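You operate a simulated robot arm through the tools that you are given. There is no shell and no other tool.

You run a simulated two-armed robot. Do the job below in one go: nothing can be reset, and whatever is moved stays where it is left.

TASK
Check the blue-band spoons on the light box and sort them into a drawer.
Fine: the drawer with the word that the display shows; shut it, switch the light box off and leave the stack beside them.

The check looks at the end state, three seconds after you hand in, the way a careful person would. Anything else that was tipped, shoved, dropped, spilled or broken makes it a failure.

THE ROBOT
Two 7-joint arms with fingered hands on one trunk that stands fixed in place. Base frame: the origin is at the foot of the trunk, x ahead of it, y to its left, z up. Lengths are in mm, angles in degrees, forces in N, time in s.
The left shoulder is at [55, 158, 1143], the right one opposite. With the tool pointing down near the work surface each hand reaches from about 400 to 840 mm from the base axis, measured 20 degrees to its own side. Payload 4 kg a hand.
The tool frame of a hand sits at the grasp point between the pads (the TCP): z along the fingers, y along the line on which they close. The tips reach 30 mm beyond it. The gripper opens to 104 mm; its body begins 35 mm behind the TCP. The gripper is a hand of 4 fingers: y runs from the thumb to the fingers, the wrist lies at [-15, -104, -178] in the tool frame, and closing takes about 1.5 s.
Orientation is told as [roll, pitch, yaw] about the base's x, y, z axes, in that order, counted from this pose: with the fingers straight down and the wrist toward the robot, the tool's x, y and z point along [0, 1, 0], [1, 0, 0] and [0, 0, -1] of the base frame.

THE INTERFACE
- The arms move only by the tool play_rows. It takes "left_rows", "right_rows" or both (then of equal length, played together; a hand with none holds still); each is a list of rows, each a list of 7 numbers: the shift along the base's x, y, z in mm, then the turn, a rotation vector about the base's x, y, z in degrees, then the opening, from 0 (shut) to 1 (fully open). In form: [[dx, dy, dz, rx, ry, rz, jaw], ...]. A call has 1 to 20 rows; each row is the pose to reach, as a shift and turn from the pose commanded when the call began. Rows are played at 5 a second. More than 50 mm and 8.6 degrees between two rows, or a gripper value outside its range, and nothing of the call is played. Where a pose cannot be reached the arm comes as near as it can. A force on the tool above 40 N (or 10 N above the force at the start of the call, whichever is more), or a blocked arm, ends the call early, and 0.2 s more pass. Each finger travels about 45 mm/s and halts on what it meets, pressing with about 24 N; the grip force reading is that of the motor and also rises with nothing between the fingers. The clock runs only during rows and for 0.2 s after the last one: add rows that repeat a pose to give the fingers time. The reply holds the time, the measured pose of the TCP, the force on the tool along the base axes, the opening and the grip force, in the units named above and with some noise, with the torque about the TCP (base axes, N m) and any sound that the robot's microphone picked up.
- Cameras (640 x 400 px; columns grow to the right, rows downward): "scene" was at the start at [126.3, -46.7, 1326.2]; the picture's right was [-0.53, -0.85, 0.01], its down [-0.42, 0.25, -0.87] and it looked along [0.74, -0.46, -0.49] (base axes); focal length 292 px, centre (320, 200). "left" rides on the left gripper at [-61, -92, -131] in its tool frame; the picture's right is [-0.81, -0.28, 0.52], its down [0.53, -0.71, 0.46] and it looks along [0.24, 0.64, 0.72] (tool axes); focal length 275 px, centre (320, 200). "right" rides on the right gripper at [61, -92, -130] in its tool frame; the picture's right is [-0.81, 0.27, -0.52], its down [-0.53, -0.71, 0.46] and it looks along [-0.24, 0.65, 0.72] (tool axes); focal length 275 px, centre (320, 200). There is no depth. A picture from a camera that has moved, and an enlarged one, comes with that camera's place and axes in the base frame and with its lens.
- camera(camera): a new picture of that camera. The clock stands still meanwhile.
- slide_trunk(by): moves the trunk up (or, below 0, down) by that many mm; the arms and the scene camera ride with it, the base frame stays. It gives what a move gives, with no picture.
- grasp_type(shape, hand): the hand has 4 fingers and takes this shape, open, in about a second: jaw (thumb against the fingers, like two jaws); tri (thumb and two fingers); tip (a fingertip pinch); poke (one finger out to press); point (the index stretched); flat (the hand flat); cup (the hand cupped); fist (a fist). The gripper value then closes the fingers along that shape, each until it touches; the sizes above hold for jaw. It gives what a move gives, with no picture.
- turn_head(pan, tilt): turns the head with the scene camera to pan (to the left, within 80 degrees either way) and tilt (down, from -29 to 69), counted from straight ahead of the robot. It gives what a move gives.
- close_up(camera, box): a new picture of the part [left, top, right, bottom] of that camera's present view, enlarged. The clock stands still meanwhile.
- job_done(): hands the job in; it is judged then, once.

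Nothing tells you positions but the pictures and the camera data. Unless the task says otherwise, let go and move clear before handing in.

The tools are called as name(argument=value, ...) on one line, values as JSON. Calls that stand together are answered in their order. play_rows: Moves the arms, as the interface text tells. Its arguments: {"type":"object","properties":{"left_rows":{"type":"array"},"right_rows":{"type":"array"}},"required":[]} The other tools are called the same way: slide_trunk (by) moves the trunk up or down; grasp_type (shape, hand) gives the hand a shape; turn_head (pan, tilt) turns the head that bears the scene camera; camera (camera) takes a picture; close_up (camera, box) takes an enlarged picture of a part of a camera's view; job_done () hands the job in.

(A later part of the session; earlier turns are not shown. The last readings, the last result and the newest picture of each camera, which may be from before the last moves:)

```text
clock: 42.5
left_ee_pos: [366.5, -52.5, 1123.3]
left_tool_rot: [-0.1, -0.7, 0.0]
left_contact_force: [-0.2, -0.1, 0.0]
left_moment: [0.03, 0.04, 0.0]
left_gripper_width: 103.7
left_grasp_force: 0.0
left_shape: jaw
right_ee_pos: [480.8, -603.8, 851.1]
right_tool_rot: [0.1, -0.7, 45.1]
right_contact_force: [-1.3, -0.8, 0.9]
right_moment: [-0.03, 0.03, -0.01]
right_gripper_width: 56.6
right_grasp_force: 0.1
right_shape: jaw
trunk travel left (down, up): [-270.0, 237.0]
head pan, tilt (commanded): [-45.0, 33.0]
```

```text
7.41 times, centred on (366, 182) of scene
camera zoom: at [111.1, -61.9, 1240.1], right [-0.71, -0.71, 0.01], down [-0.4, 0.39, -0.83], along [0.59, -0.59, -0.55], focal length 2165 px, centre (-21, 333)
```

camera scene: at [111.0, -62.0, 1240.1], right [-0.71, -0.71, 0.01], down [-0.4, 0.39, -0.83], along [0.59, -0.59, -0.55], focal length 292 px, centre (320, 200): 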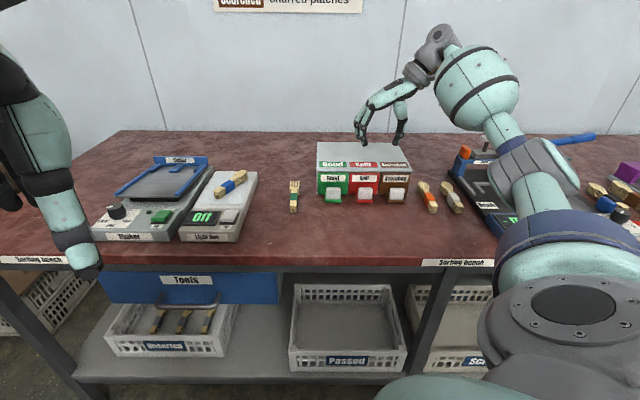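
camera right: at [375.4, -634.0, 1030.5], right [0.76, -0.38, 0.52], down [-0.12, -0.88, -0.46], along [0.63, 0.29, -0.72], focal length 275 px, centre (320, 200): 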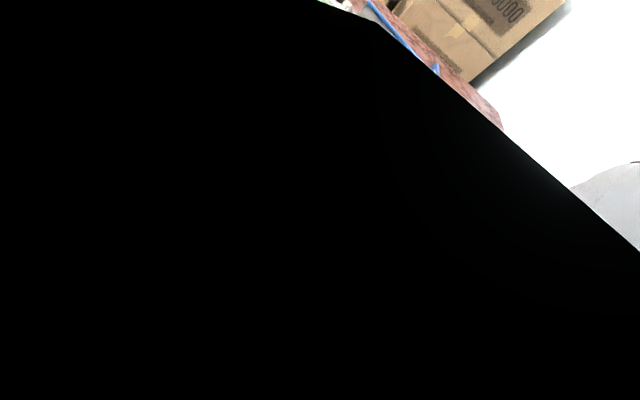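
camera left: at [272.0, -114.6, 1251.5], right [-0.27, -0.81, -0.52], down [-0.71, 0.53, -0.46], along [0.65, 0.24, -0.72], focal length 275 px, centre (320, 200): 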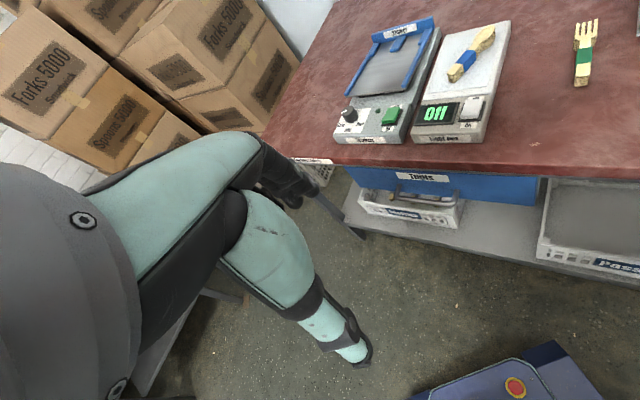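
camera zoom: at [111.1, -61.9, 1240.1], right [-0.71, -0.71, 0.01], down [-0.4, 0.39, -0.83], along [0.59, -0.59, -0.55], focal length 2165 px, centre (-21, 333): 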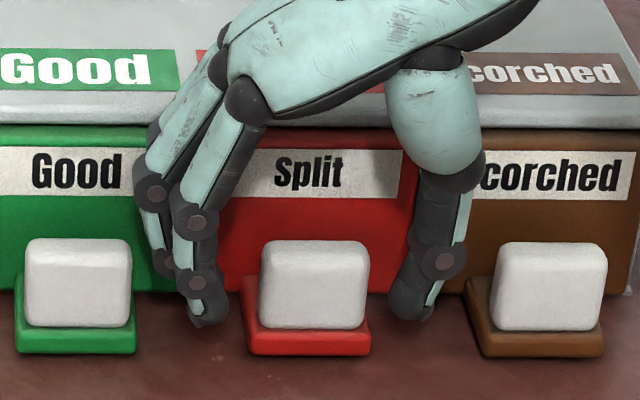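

Clear now. Closing on the grip block.

play_rows(right_rows=[[0, 0, 0, 0, 0, 0, 0.4], [0, 0, 0, 0, 0, 0, 0.3], [0, 0, 0, 0, 0, 0, 0.2], [0, 0, 0, 0, 0, 0, 0.1], [0, 0, 0, 0, 0, 0, 0], [0, 0, 0, 0, 0, 0, 0], [0, 0, 0, 0, 0, 0, 0]])

close_up(camera="scene", box=[330, 155, 402, 209])

```text
clock: 44.1
left_ee_pos: [364.5, -53.5, 1121.4]
left_tool_rot: [0.1, -0.8, 0.0]
left_contact_force: [1.8, 0.5, 0.0]
left_moment: [0.0, -0.05, -0.01]
left_gripper_width: 103.8
left_grasp_force: 0.1
left_shape: jaw
right_ee_pos: [478.1, -605.3, 850.6]
right_tool_rot: [0.0, -0.5, 45.0]
right_contact_force: [-9.0, -7.3, -0.6]
right_moment: [-0.15, 0.17, 0.04]
right_gripper_width: 20.3
right_grasp_force: 24.2
right_shape: jaw
trunk travel left (down, up): [-270.0, 237.0]
head pan, tilt (commanded): [-45.0, 33.0]
```

```text
7.41 times, centred on (366, 182) of scene
camera zoom: at [109.7, -62.7, 1240.2], right [-0.71, -0.71, 0.01], down [-0.4, 0.39, -0.83], along [0.59, -0.59, -0.55], focal length 2165 px, centre (-21, 333)
```

zoom: 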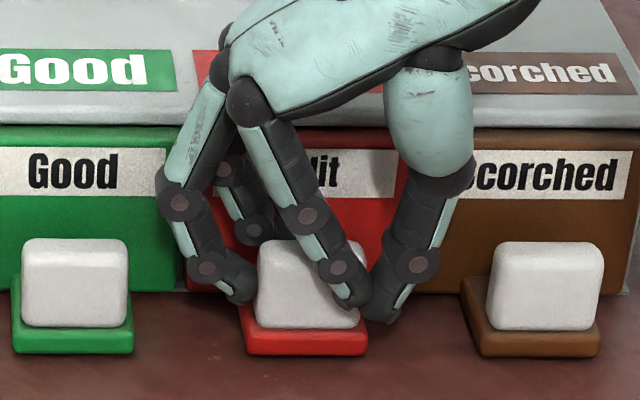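

The block is caged: one finger in front, one behind, one at its side with the thumb. I'll pull the drawer straight toward the robot, gently at first.

play_rows(right_rows=[[-3, 2, 0, 0, 0, 0, 0], [-6, 4, 0, 0, 0, 0, 0], [-10, 9, 0, 0, 0, 0, 0], [-15, 13, 0, 0, 0, 0, 0], [-20, 18, 0, 0, 0, 0, 0], [-25, 23, 0, 0, 0, 0, 0], [-30, 28, 0, 0, 0, 0, 0], [-30, 28, 0, 0, 0, 0, 0]])

close_up(camera="scene", box=[310, 145, 420, 225])

```text
clock: 45.9
left_ee_pos: [367.1, -51.6, 1120.8]
left_tool_rot: [-0.1, -0.6, -0.1]
left_contact_force: [0.3, 0.0, 0.3]
left_moment: [0.0, 0.05, -0.04]
left_gripper_width: 103.8
left_grasp_force: 0.0
left_shape: jaw
right_ee_pos: [451.1, -572.6, 851.9]
right_tool_rot: [0.1, -0.7, 45.1]
right_contact_force: [6.1, 6.1, -0.5]
right_moment: [0.15, -0.17, 0.01]
right_gripper_width: 16.5
right_grasp_force: 23.8
right_shape: jaw
trunk travel left (down, up): [-270.0, 237.0]
head pan, tilt (commanded): [-45.0, 33.0]
```

```text
5.00 times, centred on (365, 185) of scene
camera zoom: at [112.1, -61.1, 1240.1], right [-0.71, -0.71, 0.01], down [-0.4, 0.38, -0.83], along [0.59, -0.59, -0.55], focal length 1461 px, centre (95, 275)
```

zoom: 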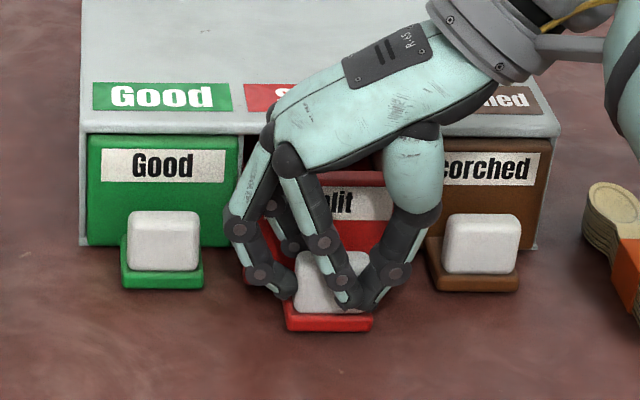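

The drawer slides open. I'll pull about 90 mm further.

play_rows(right_rows=[[-5, 7, 0, 0, 0, 0, 0], [-12, 15, 0, 0, 0, 0, 0], [-19, 22, 0, 0, 0, 0, 0], [-26, 29, 0, 0, 0, 0, 0], [-33, 36, 0, 0, 0, 0, 0], [-40, 43, 0, 0, 0, 0, 0], [-47, 50, 0, 0, 0, 0, 0], [-54, 57, 0, 0, 0, 0, 0], [-61, 64, 0, 0, 0, 0, 0], [-61, 64, 0, 0, 0, 0, 0]])

camera(camera="scene")

close_up(camera="scene", box=[300, 145, 430, 235])

```text
clock: 48.1
left_ee_pos: [365.1, -52.1, 1122.0]
left_tool_rot: [0.1, -0.7, 0.1]
left_contact_force: [0.4, -1.5, -0.3]
left_moment: [0.0, -0.01, -0.01]
left_gripper_width: 104.0
left_grasp_force: 0.1
left_shape: jaw
right_ee_pos: [388.4, -510.7, 851.1]
right_tool_rot: [0.1, -0.6, 44.9]
right_contact_force: [3.1, 1.9, 2.5]
right_moment: [0.04, -0.05, -0.03]
right_gripper_width: 16.3
right_grasp_force: 23.8
right_shape: jaw
trunk travel left (down, up): [-270.0, 237.0]
head pan, tilt (commanded): [-45.0, 33.0]
```

```text
taken
camera scene: at [111.2, -61.3, 1240.1], right [-0.71, -0.71, 0.01], down [-0.4, 0.38, -0.83], along [0.59, -0.59, -0.55], focal length 292 px, centre (320, 200)
```

scene: 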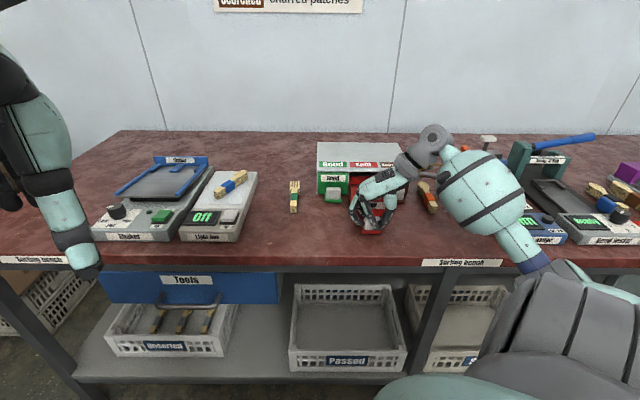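

```text
4.44 times, centred on (365, 190) of scene
camera zoom: at [111.2, -61.3, 1240.1], right [-0.71, -0.71, 0.01], down [-0.4, 0.38, -0.83], along [0.59, -0.59, -0.55], focal length 1299 px, centre (120, 244)
```

zoom: 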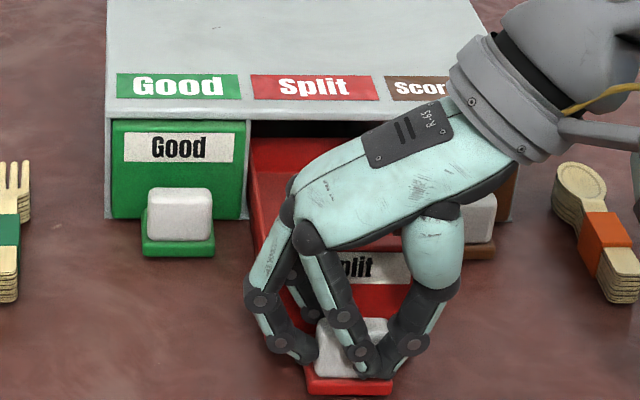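

The drawer is open by roughly 125 mm. I'll pull some 20 mm more, gently, so the 125 mm spoons fit freely.

play_rows(right_rows=[[-3, 3.5, 0, 0, 0, 0, 0], [-6, 7, 0, 0, 0, 0, 0], [-10, 10, 0, 0, 0, 0, 0], [-14, 14, 0, 0, 0, 0, 0], [-14, 14, 0, 0, 0, 0, 0]])

close_up(camera="scene", box=[300, 145, 430, 245])

```text
clock: 49.3
left_ee_pos: [365.5, -52.2, 1122.5]
left_tool_rot: [0.0, -0.6, 0.0]
left_contact_force: [0.3, 0.3, -0.1]
left_moment: [0.03, 0.01, 0.02]
left_gripper_width: 103.8
left_grasp_force: 0.0
left_shape: jaw
right_ee_pos: [374.7, -495.6, 851.0]
right_tool_rot: [0.1, -0.6, 44.9]
right_contact_force: [3.1, 3.2, 1.8]
right_moment: [0.05, -0.1, -0.04]
right_gripper_width: 16.6
right_grasp_force: 24.8
right_shape: jaw
trunk travel left (down, up): [-270.0, 237.0]
head pan, tilt (commanded): [-45.0, 33.0]
```

```text
4.00 times, centred on (365, 195) of scene
camera zoom: at [111.3, -61.3, 1240.1], right [-0.71, -0.71, 0.01], down [-0.4, 0.38, -0.83], along [0.59, -0.59, -0.55], focal length 1169 px, centre (140, 220)
```

zoom: 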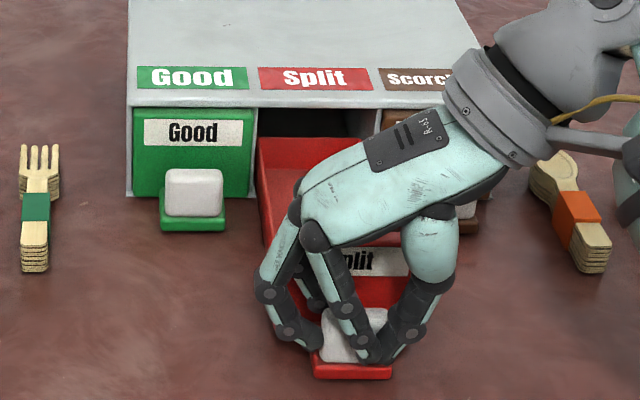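

The drawer's back wall is just showing, so it's open enough. I'll release the grip and rise clear.

play_rows(right_rows=[[0, 0, 0, 0, 0, 0, 0.2], [0, 0, 0, 0, 0, 0, 0.3], [0, 0, 0, 0, 0, 0, 0.4], [0, 0, 0, 0, 0, 0, 0.5], [0, 0, 0, 0, 0, 0, 0.56], [0, 0, 0, 0, 0, 0, 0.56], [0, 0, 0, 0, 0, 0, 0.56]])

close_up(camera="scene", box=[300, 145, 430, 245])

```text
clock: 50.9
left_ee_pos: [366.4, -52.9, 1121.8]
left_tool_rot: [-0.1, -0.7, 0.0]
left_contact_force: [-1.2, -0.1, 0.2]
left_moment: [0.02, 0.01, -0.02]
left_gripper_width: 103.7
left_grasp_force: 0.1
left_shape: jaw
right_ee_pos: [374.2, -496.0, 851.7]
right_tool_rot: [0.1, -0.6, 44.9]
right_contact_force: [0.5, 0.1, 0.2]
right_moment: [-0.01, -0.02, 0.02]
right_gripper_width: 57.8
right_grasp_force: 0.1
right_shape: jaw
trunk travel left (down, up): [-270.0, 237.0]
head pan, tilt (commanded): [-45.0, 33.0]
```

```text
4.00 times, centred on (365, 195) of scene
camera zoom: at [110.8, -61.9, 1240.1], right [-0.71, -0.71, 0.01], down [-0.4, 0.39, -0.83], along [0.59, -0.59, -0.55], focal length 1169 px, centre (140, 220)
```

zoom: 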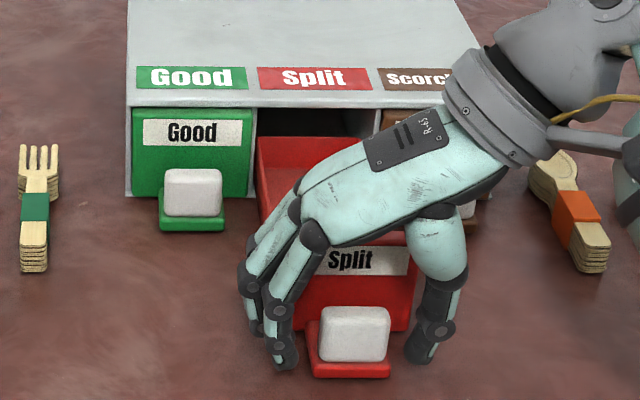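

play_rows(right_rows=[[0, 0, 8, 0, 0, 0, 0.56], [0, 0, 20, 0, 0, 0, 0.56], [0, 0, 40, 0, 0, 0, 0.56], [0, 0, 70, 0, 0, 0, 0.56], [0, 0, 105, 0, 0, 0, 0.5], [0, 0, 140, 0, 0, 0, 0.4], [20, 30, 165, 0, 0, 0, 0.3], [45, 65, 165, 0, 0, 0, 0.3], [70, 100, 165, 0, 0, 0, 0.3], [70, 100, 165, 0, 0, 0, 0.3]])

camera(camera="scene")

close_up(camera="scene", box=[310, 140, 420, 240])

camera(camera="right")

```text
clock: 53.1
left_ee_pos: [365.9, -54.0, 1121.6]
left_tool_rot: [0.1, -0.7, 0.0]
left_contact_force: [-0.4, -0.3, -0.2]
left_moment: [-0.02, -0.02, 0.0]
left_gripper_width: 103.9
left_grasp_force: 0.1
left_shape: jaw
right_ee_pos: [445.9, -395.2, 1016.4]
right_tool_rot: [0.0, -0.6, 45.0]
right_contact_force: [-0.1, -0.4, 0.0]
right_moment: [0.02, -0.03, 0.0]
right_gripper_width: 31.2
right_grasp_force: 0.0
right_shape: jaw
trunk travel left (down, up): [-270.0, 237.0]
head pan, tilt (commanded): [-45.0, 33.0]
```

```text
taken
camera scene: at [110.5, -62.3, 1240.1], right [-0.71, -0.71, 0.01], down [-0.4, 0.39, -0.83], along [0.59, -0.59, -0.55], focal length 292 px, centre (320, 200)
```

scene: 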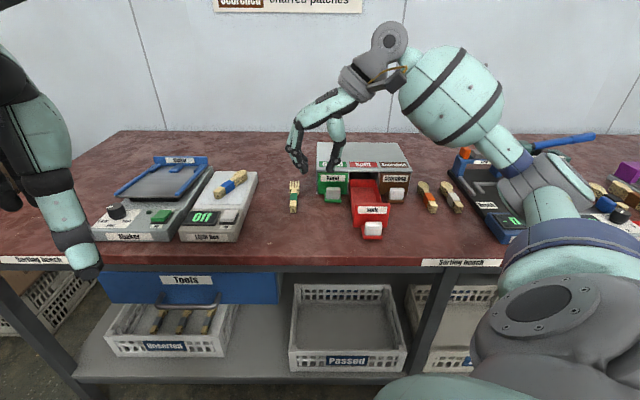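

```text
4.00 times, centred on (365, 190) of scene
camera zoom: at [110.5, -62.3, 1240.1], right [-0.71, -0.71, 0.01], down [-0.4, 0.39, -0.83], along [0.59, -0.59, -0.55], focal length 1169 px, centre (140, 240)
```

zoom: 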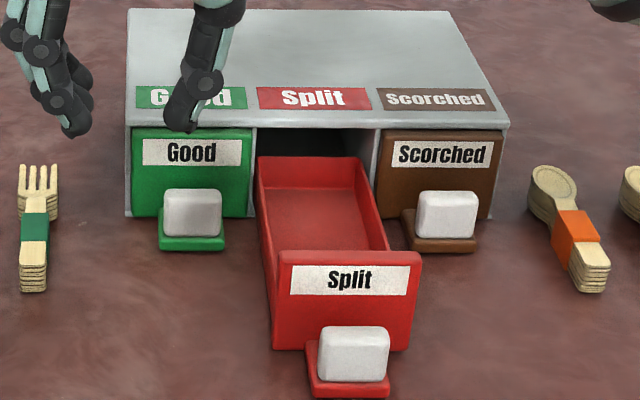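

```text
taken
camera right: at [336.4, -418.7, 1146.9], right [0.76, -0.38, 0.52], down [-0.12, -0.88, -0.46], along [0.63, 0.29, -0.72], focal length 275 px, centre (320, 200)
```

right: 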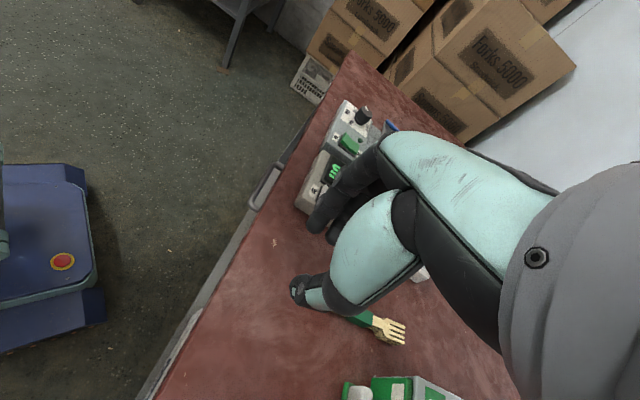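

The Split drawer is open with about 140 mm of free length and its tray about 67 mm wide. Now I'll go back above the light box to pick the spoons up where I left them.

play_rows(right_rows=[[36, 6, 0, 0, 0, -2, 0.31], [72, 12, 0, 0, 0, -4, 0.31], [108, 19, 0, 0, 0, -7, 0.31], [144, 25, 0, 0, 0, -10, 0.31], [180, 31, 0, 0, 0, -13, 0.31], [216, 37, -10, 0, 0, -15, 0.31], [250, 44, -30, 0, 0, -17, 0.31], [283, 50, -60, 0, 0, -18, 0.31], [283, 50, -86, 0, 0, -18, 0.31], [283, 50, -86, 0, 0, -18, 0.31]])

close_up(camera="right", box=[160, 150, 440, 325])

close_up(camera="scene", box=[170, 120, 290, 215])

```text
clock: 55.3
left_ee_pos: [366.0, -53.0, 1122.1]
left_tool_rot: [-0.1, -0.7, -0.1]
left_contact_force: [-0.1, 0.4, 0.1]
left_moment: [0.01, 0.01, 0.01]
left_gripper_width: 103.9
left_grasp_force: 0.0
left_shape: jaw
right_ee_pos: [730.1, -346.3, 928.3]
right_tool_rot: [0.0, -0.6, 27.1]
right_contact_force: [0.2, -0.1, -0.2]
right_moment: [-0.02, -0.03, 0.03]
right_gripper_width: 32.1
right_grasp_force: 0.0
right_shape: jaw
trunk travel left (down, up): [-270.0, 237.0]
head pan, tilt (commanded): [-45.0, 33.0]
```

```text
2.29 times, centred on (300, 238) of right
camera zoom: at [618.4, -334.3, 1059.3], right [0.61, -0.6, 0.52], down [-0.39, -0.8, -0.46], along [0.69, 0.08, -0.72], focal length 629 px, centre (366, 114)
```

zoom: 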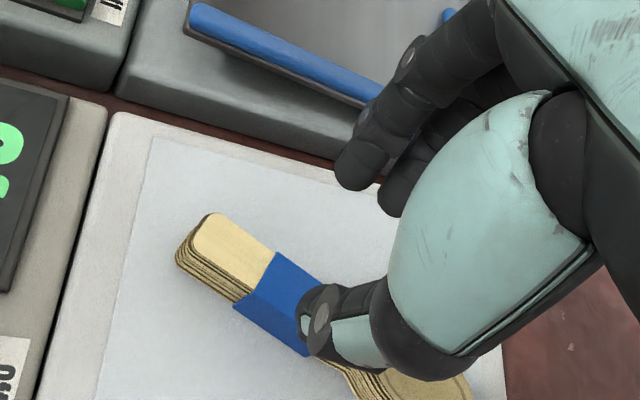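

```text
4.21 times, centred on (230, 168) of scene
camera zoom: at [111.2, -61.3, 1240.1], right [-0.71, -0.71, 0.01], down [-0.4, 0.38, -0.83], along [0.59, -0.59, -0.55], focal length 1231 px, centre (699, 337)
```

zoom: 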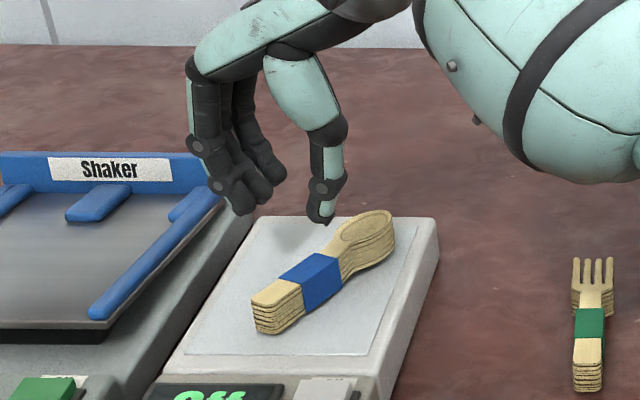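

The spoons are right under the hand. Lowering and gripping.

play_rows(right_rows=[[0, 0, -12, 0, 0, 0, 0.31], [0, 0, -24, 0, 0, 0, 0.31], [0, 0, -36, 0, 0, 0, 0.31], [0, 0, -46, 0, 0, 0, 0.31], [0, 0, -53, 0, 0, 0, 0.31], [0, 0, -53, 0, 0, 0, 0.31], [0, 0, -53, 0, 0, 0, 0.2], [0, 0, -53, 0, 0, 0, 0.1], [0, 0, -53, 0, 0, 0, 0], [0, 0, -53, 0, 0, 0, 0], [0, 0, -53, 0, 0, 0, 0], [0, 0, -53, 0, 0, 0, 0], [0, 0, -53, 0, 0, 0, 0]])

close_up(camera="scene", box=[170, 130, 290, 215])

close_up(camera="right", box=[180, 180, 440, 342])

```text
clock: 58.1
left_ee_pos: [365.5, -52.4, 1121.5]
left_tool_rot: [0.0, -0.7, 0.1]
left_contact_force: [0.3, 0.1, -0.5]
left_moment: [0.01, 0.03, 0.0]
left_gripper_width: 103.9
left_grasp_force: 0.1
left_shape: jaw
right_ee_pos: [728.5, -346.3, 876.2]
right_tool_rot: [0.1, -0.6, 27.1]
right_contact_force: [0.7, -0.2, 1.0]
right_moment: [0.03, -0.01, 0.01]
right_gripper_width: 11.1
right_grasp_force: 24.2
right_shape: jaw
trunk travel left (down, up): [-270.0, 237.0]
head pan, tilt (commanded): [-45.0, 33.0]
```

```text
4.71 times, centred on (230, 172) of scene
camera zoom: at [111.3, -61.8, 1240.1], right [-0.71, -0.71, 0.01], down [-0.4, 0.39, -0.83], along [0.59, -0.59, -0.55], focal length 1375 px, centre (744, 329)
```

zoom: 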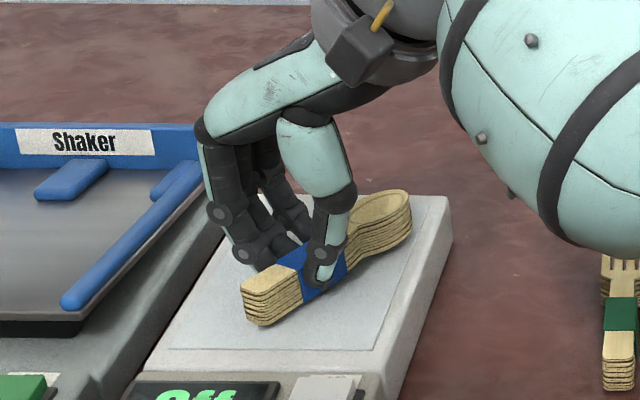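

```text
2.46 times, centred on (310, 261) of right
camera zoom: at [617.9, -335.2, 1006.0], right [0.61, -0.6, 0.52], down [-0.39, -0.8, -0.46], along [0.69, 0.08, -0.72], focal length 678 px, centre (345, 50)
```

zoom: 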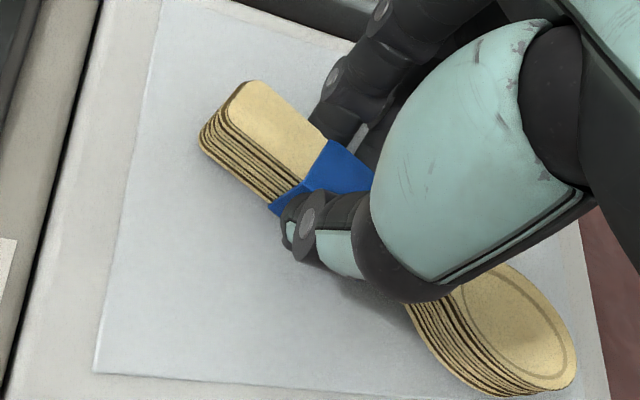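

Gripped again. The stack sits about 7° turned in the hand, so I'll use yaw ≈52° to line it up with the drawer. Lifting and carrying it above the open Split drawer.

play_rows(right_rows=[[0, 0, 8, 0, 0, 0, 0], [0, 0, 25, 0, 0, 0, 0], [0, 0, 55, 0, 0, 0, 0], [0, 0, 85, 0, 0, 0, 0], [-10, -8, 100, 0, 0, 1, 0], [-35, -28, 100, 0, 0, 4, 0], [-65, -51, 100, 0, 0, 7, 0], [-95, -75, 100, 0, 0, 9, 0], [-125, -98, 100, 0, 0, 12, 0], [-155, -122, 100, 0, 0, 15, 0], [-185, -145, 100, 0, 0, 17, 0], [-215, -168, 100, 0, 0, 20, 0], [-245, -192, 100, 0, 0, 22, 0], [-270, -211, 100, 0, 0, 24, 0], [-280, -219, 100, 0, 0, 25, 0], [-280, -219, 100, 0, 0, 25, 0], [-280, -219, 100, 0, 0, 25, 0]])

camera(camera="scene")

close_up(camera="scene", box=[300, 110, 430, 245])

camera(camera="right")

```text
clock: 61.7
left_ee_pos: [365.5, -52.7, 1122.0]
left_tool_rot: [0.0, -0.8, 0.0]
left_contact_force: [0.1, 0.4, -0.3]
left_moment: [-0.02, -0.01, -0.01]
left_gripper_width: 104.1
left_grasp_force: 0.1
left_shape: jaw
right_ee_pos: [447.8, -567.7, 977.5]
right_tool_rot: [0.1, -0.7, 52.0]
right_contact_force: [-0.4, 0.2, -0.2]
right_moment: [0.0, 0.01, 0.0]
right_gripper_width: 11.3
right_grasp_force: 24.0
right_shape: jaw
trunk travel left (down, up): [-270.0, 237.0]
head pan, tilt (commanded): [-45.0, 33.0]
```

```text
taken
camera scene: at [110.9, -61.9, 1240.1], right [-0.71, -0.71, 0.01], down [-0.4, 0.39, -0.83], along [0.59, -0.59, -0.55], focal length 292 px, centre (320, 200)
```

scene: 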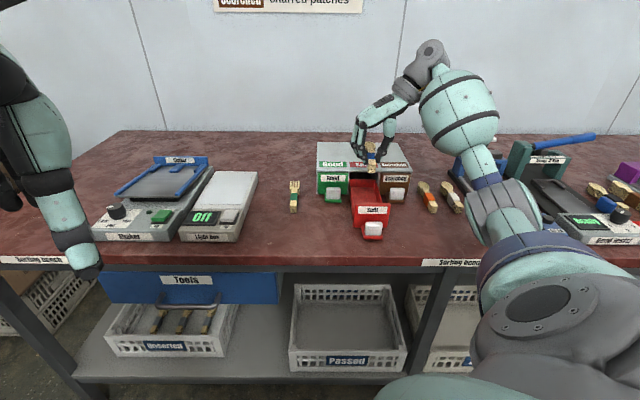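

```text
2.96 times, centred on (365, 178) of scene
camera zoom: at [110.9, -61.9, 1240.1], right [-0.71, -0.71, 0.01], down [-0.4, 0.39, -0.83], along [0.59, -0.59, -0.55], focal length 866 px, centre (187, 267)
```

zoom: 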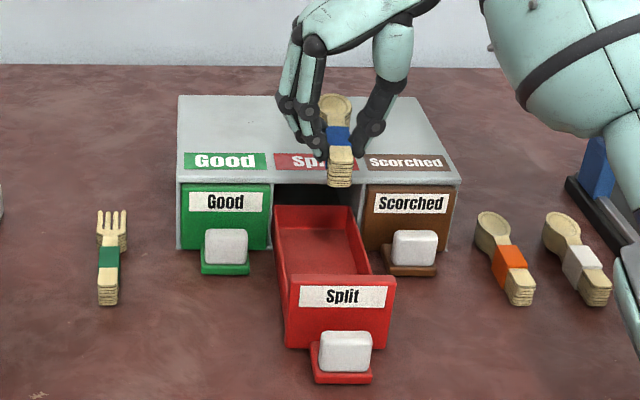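

```text
taken
camera right: at [342.1, -603.2, 1106.9], right [0.81, -0.29, 0.52], down [-0.02, -0.89, -0.46], along [0.59, 0.36, -0.72], focal length 275 px, centre (320, 200)
```

right: 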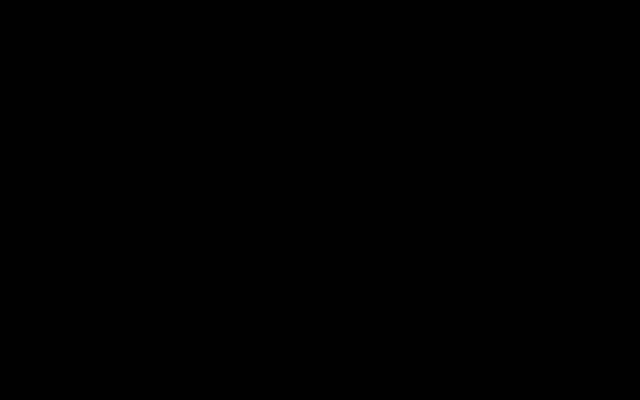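

close_up(camera="scene", box=[335, 135, 400, 180])

close_up(camera="scene", box=[335, 165, 407, 225])

```text
8.89 times, centred on (368, 158) of scene
camera zoom: at [110.9, -61.9, 1240.1], right [-0.71, -0.71, 0.01], down [-0.4, 0.39, -0.83], along [0.59, -0.59, -0.55], focal length 2598 px, centre (-102, 578)
```

zoom: 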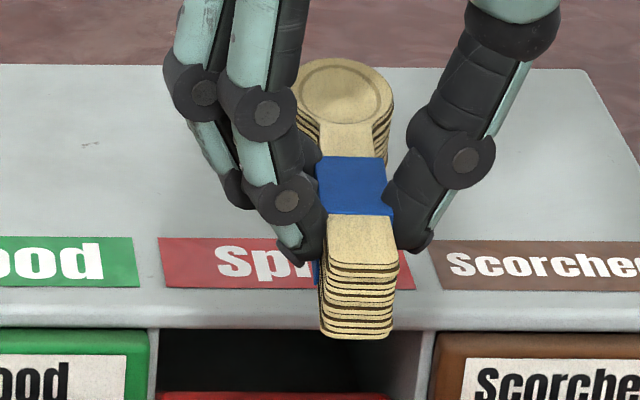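

```text
6.67 times, centred on (371, 195) of scene
camera zoom: at [110.9, -61.9, 1240.1], right [-0.71, -0.71, 0.01], down [-0.4, 0.39, -0.83], along [0.59, -0.59, -0.55], focal length 1948 px, centre (-20, 233)
```

zoom: 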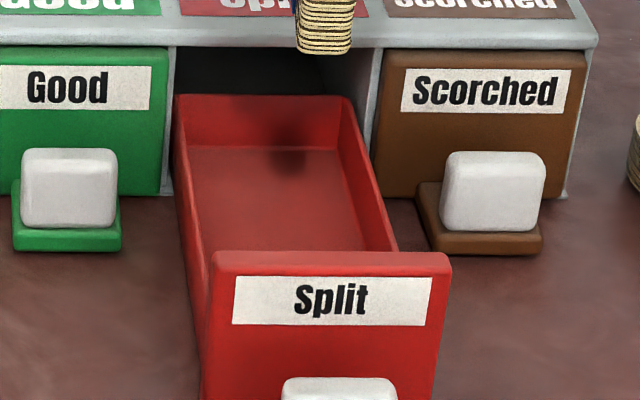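

The stack hangs over the drawer but is still turned about 6° from the drawer's axis. I'll correct the yaw and centre it, then lower to just above the drawer's rim for a check.

play_rows(right_rows=[[0, -2, 0, 0, 0, 3, 0], [0, -5, 0, 0, 0, 6, 0], [0, -5, -15, 0, 0, 6, 0], [0, -5, -35, 0, 0, 6, 0], [0, -5, -55, 0, 0, 6, 0], [0, -5, -68, 0, 0, 6, 0], [0, -5, -68, 0, 0, 6, 0]])

close_up(camera="scene", box=[330, 145, 410, 210])

```text
clock: 63.3
left_ee_pos: [365.4, -53.5, 1120.9]
left_tool_rot: [0.0, -0.6, 0.0]
left_contact_force: [1.0, -0.6, 0.4]
left_moment: [-0.03, -0.01, 0.0]
left_gripper_width: 103.6
left_grasp_force: 0.0
left_shape: jaw
right_ee_pos: [447.7, -571.5, 908.5]
right_tool_rot: [0.1, -0.6, 58.1]
right_contact_force: [-0.2, 1.0, -0.5]
right_moment: [0.02, 0.01, -0.01]
right_gripper_width: 11.1
right_grasp_force: 24.7
right_shape: jaw
trunk travel left (down, up): [-270.0, 237.0]
head pan, tilt (commanded): [-45.0, 33.0]
```

```text
6.15 times, centred on (370, 178) of scene
camera zoom: at [111.0, -61.8, 1240.1], right [-0.71, -0.71, 0.01], down [-0.4, 0.39, -0.83], along [0.59, -0.59, -0.55], focal length 1799 px, centre (12, 338)
```

zoom: 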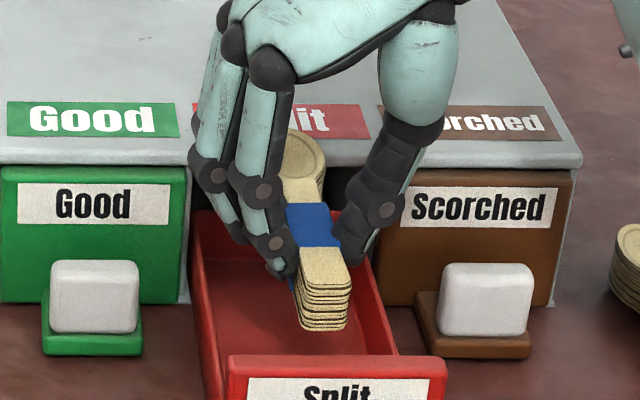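

The stack is aligned with the drawer and centred to within ~2 mm. I'll pull it 4 mm toward the robot for clearance to the cabinet edge, then lower it into the tray.

play_rows(right_rows=[[-2, 1, 0, 0, 0, 0, 0], [-3.8, 1.8, -6, 0, 0, 0, 0], [-3.8, 1.8, -14, 0, 0, 0, 0], [-3.8, 1.8, -22, 0, 0, 0, 0], [-3.8, 1.8, -30, 0, 0, 0, 0], [-3.8, 1.8, -30, 0, 0, 0, 0]])

close_up(camera="scene", box=[330, 145, 410, 210])

```text
clock: 64.7
left_ee_pos: [365.5, -53.1, 1121.9]
left_tool_rot: [0.0, -0.8, 0.0]
left_contact_force: [-0.1, 0.4, -0.3]
left_moment: [0.01, 0.01, -0.02]
left_gripper_width: 103.8
left_grasp_force: 0.0
left_shape: jaw
right_ee_pos: [443.6, -568.9, 880.1]
right_tool_rot: [0.1, -0.6, 58.0]
right_contact_force: [0.1, 0.5, -0.5]
right_moment: [0.0, 0.0, 0.0]
right_gripper_width: 11.3
right_grasp_force: 22.9
right_shape: jaw
trunk travel left (down, up): [-270.0, 237.0]
head pan, tilt (commanded): [-45.0, 33.0]
```

```text
6.15 times, centred on (370, 178) of scene
camera zoom: at [111.0, -61.8, 1240.1], right [-0.71, -0.71, 0.01], down [-0.4, 0.39, -0.83], along [0.59, -0.59, -0.55], focal length 1799 px, centre (12, 338)
```

zoom: 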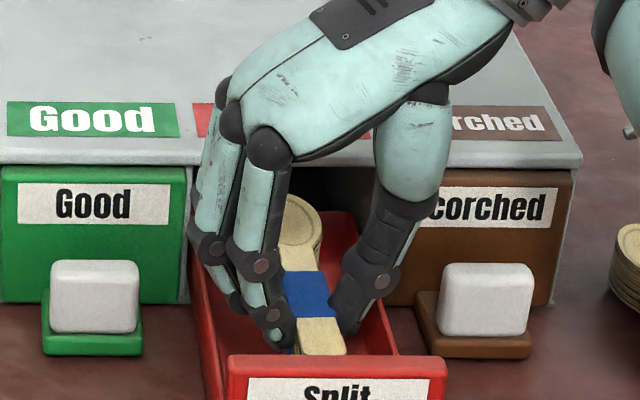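

The bowl is inside the drawer's open area. Lowering further in small steps.

play_rows(right_rows=[[0, 0, -4, 0, 0, 0, 0], [0, 0, -8, 0, 0, 0, 0], [0, 0, -11, 0, 0, 0, 0], [0, 0, -14, 0, 0, 0, 0], [0, 0, -14, 0, 0, 0, 0]])

close_up(camera="scene", box=[340, 160, 404, 212])

```text
clock: 65.9
left_ee_pos: [365.5, -52.0, 1122.5]
left_tool_rot: [0.0, -0.7, -0.1]
left_contact_force: [0.2, -0.4, -0.3]
left_moment: [0.01, 0.04, -0.01]
left_gripper_width: 103.9
left_grasp_force: 0.0
left_shape: jaw
right_ee_pos: [443.2, -569.0, 865.7]
right_tool_rot: [0.0, -0.6, 58.0]
right_contact_force: [-0.1, -0.4, -0.5]
right_moment: [0.01, 0.04, 0.0]
right_gripper_width: 11.0
right_grasp_force: 24.2
right_shape: jaw
trunk travel left (down, up): [-270.0, 237.0]
head pan, tilt (commanded): [-45.0, 33.0]
```

```text
7.69 times, centred on (372, 186) of scene
camera zoom: at [111.0, -61.8, 1240.1], right [-0.71, -0.71, 0.01], down [-0.4, 0.39, -0.83], along [0.59, -0.59, -0.55], focal length 2248 px, centre (-80, 308)
```

zoom: 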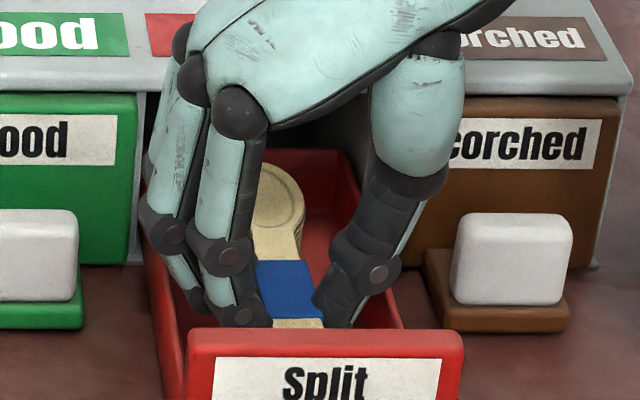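

play_rows(right_rows=[[0, 0, -2, 0, 0, 0, 0], [0, 0, -4, 0, 0, 0, 0], [0, 0, -6, 0, 0, 0, 0], [0, 0, -6, 0, 0, 0, 0]])

close_up(camera="scene", box=[340, 160, 404, 212])

```text
clock: 66.9
left_ee_pos: [366.7, -52.8, 1122.5]
left_tool_rot: [0.0, -0.6, 0.0]
left_contact_force: [0.6, -0.2, -0.1]
left_moment: [0.0, 0.06, 0.01]
left_gripper_width: 103.9
left_grasp_force: 0.1
left_shape: jaw
right_ee_pos: [445.7, -569.3, 858.9]
right_tool_rot: [0.1, -0.6, 57.9]
right_contact_force: [-1.3, -0.4, 0.0]
right_moment: [0.01, -0.02, -0.01]
right_gripper_width: 11.2
right_grasp_force: 24.1
right_shape: jaw
trunk travel left (down, up): [-270.0, 237.0]
head pan, tilt (commanded): [-45.0, 33.0]
```

```text
7.69 times, centred on (372, 186) of scene
camera zoom: at [111.0, -61.8, 1240.1], right [-0.71, -0.71, 0.01], down [-0.4, 0.39, -0.83], along [0.59, -0.59, -0.55], focal length 2248 px, centre (-80, 308)
```

zoom: 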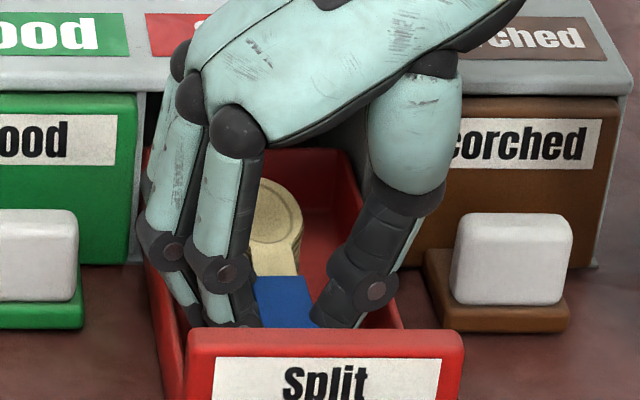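

play_rows(right_rows=[[0, 0, -2, 0, 0, 0, 0], [0, 0, -4, 0, 0, 0, 0], [0, 0, -4, 0, 0, 0, 0]])

```text
clock: 67.7
left_ee_pos: [365.3, -53.3, 1122.3]
left_tool_rot: [0.0, -0.7, 0.1]
left_contact_force: [-0.6, 0.5, 0.3]
left_moment: [-0.01, 0.01, 0.03]
left_gripper_width: 104.0
left_grasp_force: 0.1
left_shape: jaw
right_ee_pos: [444.0, -570.1, 855.7]
right_tool_rot: [0.1, -0.5, 58.0]
right_contact_force: [0.4, -0.1, -0.8]
right_moment: [0.05, 0.0, -0.03]
right_gripper_width: 11.0
right_grasp_force: 24.3
right_shape: jaw
trunk travel left (down, up): [-270.0, 237.0]
head pan, tilt (commanded): [-45.0, 33.0]
```

Still free of contact, with the stack a few mm above the tray floor. I'll open the fingers just enough to release it.

play_rows(right_rows=[[0, 0, 0, 0, 0, 0, 0.1], [0, 0, 0, 0, 0, 0, 0.14], [0, 0, 0, 0, 0, 0, 0.18], [0, 0, 0, 0, 0, 0, 0.22], [0, 0, 0, 0, 0, 0, 0.24], [0, 0, 0, 0, 0, 0, 0.24]])

close_up(camera="scene", box=[340, 160, 404, 212])

```text
clock: 69.1
left_ee_pos: [365.0, -53.2, 1121.8]
left_tool_rot: [0.0, -0.7, 0.1]
left_contact_force: [0.7, 0.1, 0.4]
left_moment: [0.01, -0.03, -0.02]
left_gripper_width: 103.6
left_grasp_force: 0.1
left_shape: jaw
right_ee_pos: [443.9, -568.8, 855.9]
right_tool_rot: [0.1, -0.6, 58.1]
right_contact_force: [0.4, -0.4, 0.9]
right_moment: [0.01, -0.01, 0.04]
right_gripper_width: 24.3
right_grasp_force: 0.1
right_shape: jaw
trunk travel left (down, up): [-270.0, 237.0]
head pan, tilt (commanded): [-45.0, 33.0]
```

```text
7.69 times, centred on (372, 186) of scene
camera zoom: at [110.9, -61.8, 1240.1], right [-0.71, -0.71, 0.01], down [-0.4, 0.39, -0.83], along [0.59, -0.59, -0.55], focal length 2248 px, centre (-80, 308)
```

zoom: 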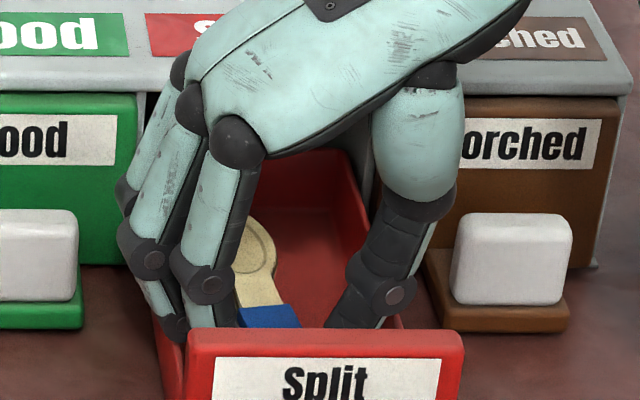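

Released; the stack dropped onto the tray floor. Rising slowly straight up.

play_rows(right_rows=[[0, 0, 4, 0, 0, 0, 0.24], [0, 0, 10, 0, 0, 0, 0.24], [0, 0, 20, 0, 0, 0, 0.24], [0, 0, 35, 0, 0, 0, 0.24], [0, 0, 60, 0, 0, 0, 0.24], [0, 0, 95, 0, 0, 0, 0.24], [0, 0, 130, 0, 0, 0, 0.24], [0, 0, 130, 0, 0, 0, 0.24]])

close_up(camera="scene", box=[325, 140, 415, 215])

camera(camera="scene")

```text
clock: 70.9
left_ee_pos: [367.6, -52.9, 1121.0]
left_tool_rot: [0.1, -0.7, 0.0]
left_contact_force: [-0.6, 1.6, 0.0]
left_moment: [0.04, -0.01, 0.05]
left_gripper_width: 104.1
left_grasp_force: 0.0
left_shape: jaw
right_ee_pos: [444.4, -568.3, 985.2]
right_tool_rot: [0.2, -0.6, 57.9]
right_contact_force: [-0.3, 0.2, -0.2]
right_moment: [0.02, 0.04, -0.02]
right_gripper_width: 24.9
right_grasp_force: 0.1
right_shape: jaw
trunk travel left (down, up): [-270.0, 237.0]
head pan, tilt (commanded): [-45.0, 33.0]
```

```text
5.33 times, centred on (370, 178) of scene
camera zoom: at [111.0, -62.2, 1240.0], right [-0.71, -0.71, 0.01], down [-0.4, 0.39, -0.83], along [0.59, -0.59, -0.55], focal length 1559 px, centre (53, 320)
```

zoom: 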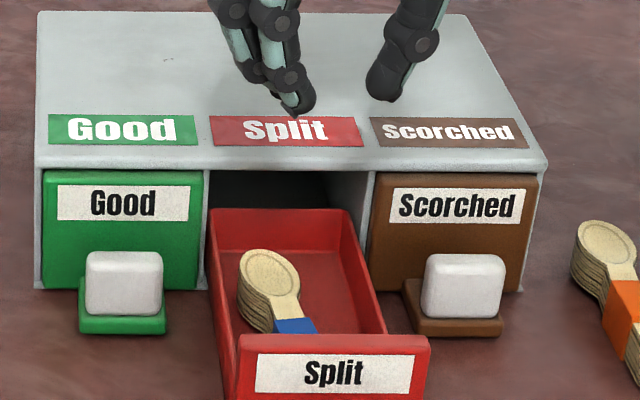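

```text
taken
camera scene: at [111.0, -62.2, 1240.0], right [-0.71, -0.71, 0.01], down [-0.4, 0.39, -0.83], along [0.59, -0.59, -0.55], focal length 292 px, centre (320, 200)
```

scene: 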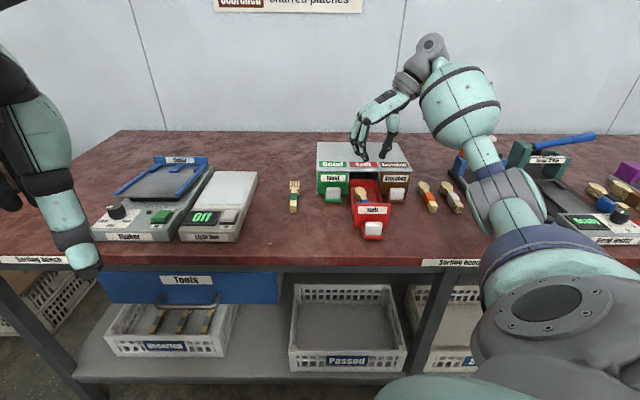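

The blue-band spoons lie flat in the Split drawer. Now I'll go back above its grip block to push it shut.

play_rows(right_rows=[[-12, 12, 5, 0, 0, -2, 0.3], [-24, 24, 10, 0, 0, -4, 0.4], [-36, 37, 15, 0, 0, -6.5, 0.5], [-48, 50, 15, 0, 0, -9, 0.54], [-60, 62, 15, 0, 0, -11, 0.54], [-70, 72.5, 0, 0, 0, -13, 0.54], [-70, 72.5, -30, 0, 0, -13, 0.54], [-70, 72.5, -60, 0, 0, -13, 0.54], [-70, 72.5, -85, 0, 0, -13, 0.54], [-70, 72.5, -85, 0, 0, -13, 0.54]])

close_up(camera="scene", box=[310, 140, 440, 250])

```text
clock: 73.1
left_ee_pos: [366.1, -52.3, 1122.0]
left_tool_rot: [0.1, -0.8, 0.0]
left_contact_force: [0.6, -0.8, 0.0]
left_moment: [-0.02, 0.01, 0.01]
left_gripper_width: 103.8
left_grasp_force: 0.0
left_shape: jaw
right_ee_pos: [373.3, -497.6, 899.3]
right_tool_rot: [0.1, -0.6, 44.9]
right_contact_force: [-1.0, 0.0, 1.1]
right_moment: [-0.01, 0.01, -0.02]
right_gripper_width: 55.5
right_grasp_force: 0.0
right_shape: jaw
trunk travel left (down, up): [-270.0, 237.0]
head pan, tilt (commanded): [-45.0, 33.0]
```

```text
3.64 times, centred on (375, 195) of scene
camera zoom: at [111.0, -61.6, 1240.1], right [-0.71, -0.71, 0.01], down [-0.4, 0.39, -0.83], along [0.59, -0.59, -0.55], focal length 1063 px, centre (120, 218)
```

zoom: 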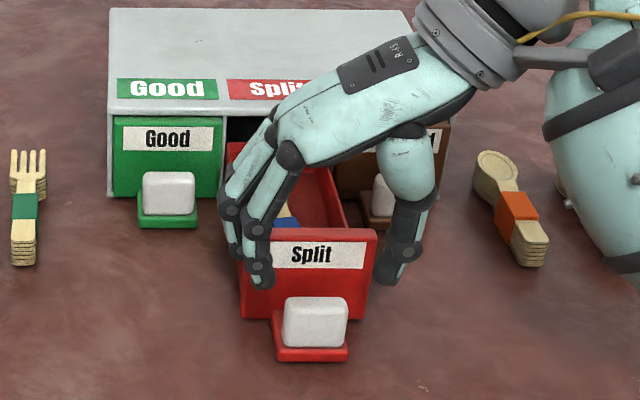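

play_rows(right_rows=[[1, 1, -12, 0, 0, 0, 0.54], [1, 1, -24, 0, 0, 0, 0.54], [1, 1, -36, 0, 0, 0, 0.54], [1, 1, -44, 0, 0, 0, 0.54], [1, 1, -48, 0, 0, 0, 0.54], [1, 1, -48, 0, 0, 0, 0.54]])

close_up(camera="scene", box=[320, 165, 430, 245])

```text
clock: 74.5
left_ee_pos: [366.3, -53.3, 1122.0]
left_tool_rot: [0.0, -0.7, -0.1]
left_contact_force: [-0.9, 0.1, 0.7]
left_moment: [-0.02, -0.02, 0.02]
left_gripper_width: 103.6
left_grasp_force: 0.0
left_shape: jaw
right_ee_pos: [373.8, -495.3, 850.6]
right_tool_rot: [0.1, -0.5, 44.9]
right_contact_force: [0.6, 0.1, -0.4]
right_moment: [0.02, -0.01, -0.04]
right_gripper_width: 55.7
right_grasp_force: 0.0
right_shape: jaw
trunk travel left (down, up): [-270.0, 237.0]
head pan, tilt (commanded): [-45.0, 33.0]
```

```text
5.00 times, centred on (375, 205) of scene
camera zoom: at [110.9, -61.8, 1240.1], right [-0.71, -0.71, 0.01], down [-0.4, 0.39, -0.83], along [0.59, -0.59, -0.55], focal length 1461 px, centre (45, 175)
```

zoom: 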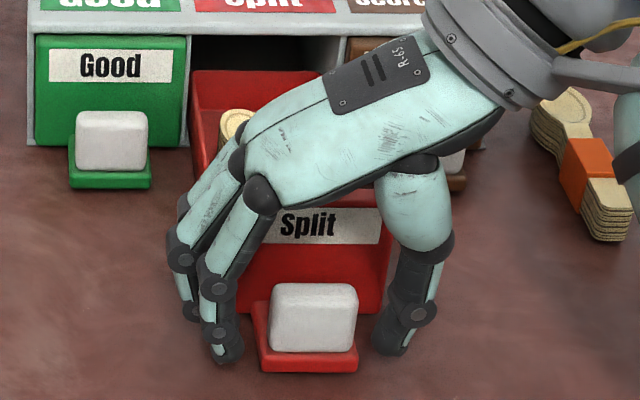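

Straddling the block with no contact. Closing, then pushing.

play_rows(right_rows=[[0, 0, 0, 0, 0, 0, 0.4], [0, 0, 0, 0, 0, 0, 0.3], [0, 0, 0, 0, 0, 0, 0.2], [0, 0, 0, 0, 0, 0, 0.1], [0, 0, 0, 0, 0, 0, 0], [0, 0, 0, 0, 0, 0, 0], [0, 0, 0, 0, 0, 0, 0]])

close_up(camera="scene", box=[320, 165, 430, 245])

```text
clock: 76.1
left_ee_pos: [366.7, -52.6, 1121.5]
left_tool_rot: [-0.1, -0.7, 0.0]
left_contact_force: [0.2, 1.1, 0.4]
left_moment: [0.0, -0.01, 0.01]
left_gripper_width: 104.1
left_grasp_force: 0.1
left_shape: jaw
right_ee_pos: [374.2, -494.7, 851.6]
right_tool_rot: [0.1, -0.7, 45.0]
right_contact_force: [5.0, 5.1, -1.8]
right_moment: [0.15, -0.05, 0.04]
right_gripper_width: 0.1
right_grasp_force: 23.7
right_shape: jaw
trunk travel left (down, up): [-270.0, 237.0]
head pan, tilt (commanded): [-45.0, 33.0]
```

```text
5.00 times, centred on (375, 205) of scene
camera zoom: at [111.6, -61.4, 1240.1], right [-0.71, -0.71, 0.01], down [-0.4, 0.38, -0.83], along [0.59, -0.59, -0.55], focal length 1461 px, centre (45, 175)
```

zoom: 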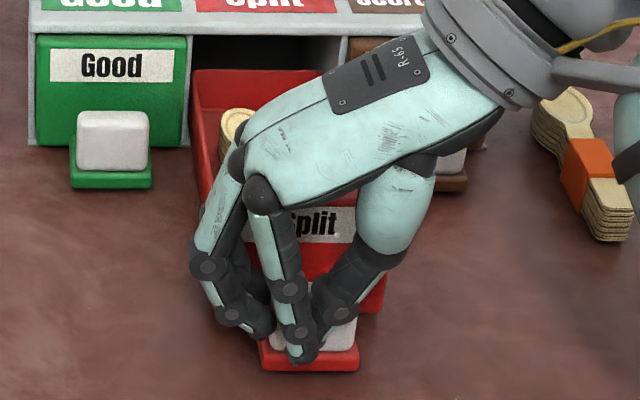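

The index finger and thumb now sit in front of the block, good for pushing. I'll push the drawer in along its axis.

play_rows(right_rows=[[3, -3, 0, 0, 0, 0, 0], [9, -9, 0, 0, 0, 0, 0], [16, -16, 0, 0, 0, 0, 0], [23, -23.5, 0, 0, 0, 0, 0], [30, -31, 0, 0, 0, 0, 0], [37, -38, 0, 0, 0, 0, 0], [44, -45.5, 0, 0, 0, 0, 0], [51, -53, 0, 0, 0, 0, 0], [58, -60, 0, 0, 0, 0, 0], [65, -67.5, 0, 0, 0, 0, 0], [72, -75, 0, 0, 0, 0, 0], [79, -82, 0, 0, 0, 0, 0], [86, -89, 0, 0, 0, 0, 0], [86, -89, 0, 0, 0, 0, 0]])

close_up(camera="scene", box=[310, 145, 420, 225])

```text
clock: 79.1
left_ee_pos: [368.4, -52.6, 1121.5]
left_tool_rot: [0.0, -0.6, 0.0]
left_contact_force: [-0.2, 0.0, 0.1]
left_moment: [-0.02, 0.04, -0.01]
left_gripper_width: 103.9
left_grasp_force: 0.1
left_shape: jaw
right_ee_pos: [463.1, -584.9, 852.0]
right_tool_rot: [0.0, -0.4, 45.0]
right_contact_force: [8.1, 8.0, -3.2]
right_moment: [0.2, -0.12, 0.05]
right_gripper_width: 0.1
right_grasp_force: 24.3
right_shape: jaw
trunk travel left (down, up): [-270.0, 237.0]
head pan, tilt (commanded): [-45.0, 33.0]
```

```text
5.00 times, centred on (365, 185) of scene
camera zoom: at [112.4, -61.2, 1240.0], right [-0.71, -0.71, 0.01], down [-0.4, 0.38, -0.83], along [0.58, -0.59, -0.55], focal length 1461 px, centre (95, 275)
```

zoom: 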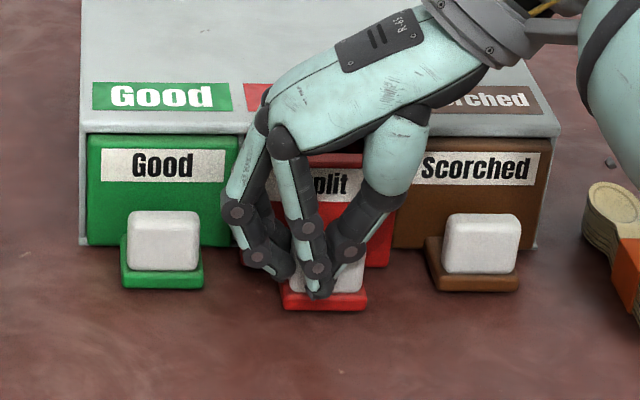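

Nearly shut; about 25 mm remain. Continuing gently.

play_rows(right_rows=[[4, -4, 0, 0, 0, 0, 0], [8, -8, 0, 0, 0, 0, 0], [11, -11, 0, 0, 0, 0, 0], [14, -14, 0, 0, 0, 0, 0], [14, -14, 0, 0, 0, 0, 0]])

close_up(camera="scene", box=[310, 145, 420, 225])

```text
clock: 80.3
left_ee_pos: [366.8, -51.8, 1121.8]
left_tool_rot: [0.0, -0.6, 0.0]
left_contact_force: [-0.1, 0.1, -0.3]
left_moment: [0.0, -0.04, 0.03]
left_gripper_width: 103.7
left_grasp_force: 0.1
left_shape: jaw
right_ee_pos: [476.0, -598.2, 852.4]
right_tool_rot: [0.1, -0.6, 44.9]
right_contact_force: [6.2, 7.7, -4.2]
right_moment: [0.22, -0.11, 0.05]
right_gripper_width: 0.0
right_grasp_force: 23.9
right_shape: jaw
trunk travel left (down, up): [-270.0, 237.0]
head pan, tilt (commanded): [-45.0, 33.0]
```

```text
5.00 times, centred on (365, 185) of scene
camera zoom: at [112.2, -61.2, 1240.0], right [-0.71, -0.71, 0.01], down [-0.4, 0.38, -0.83], along [0.58, -0.59, -0.55], focal length 1461 px, centre (95, 275)
```

zoom: 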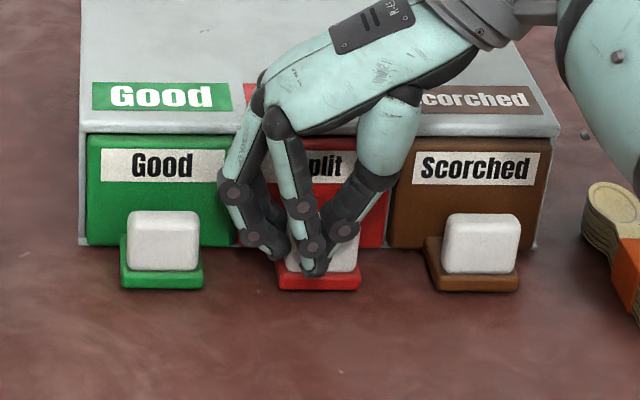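

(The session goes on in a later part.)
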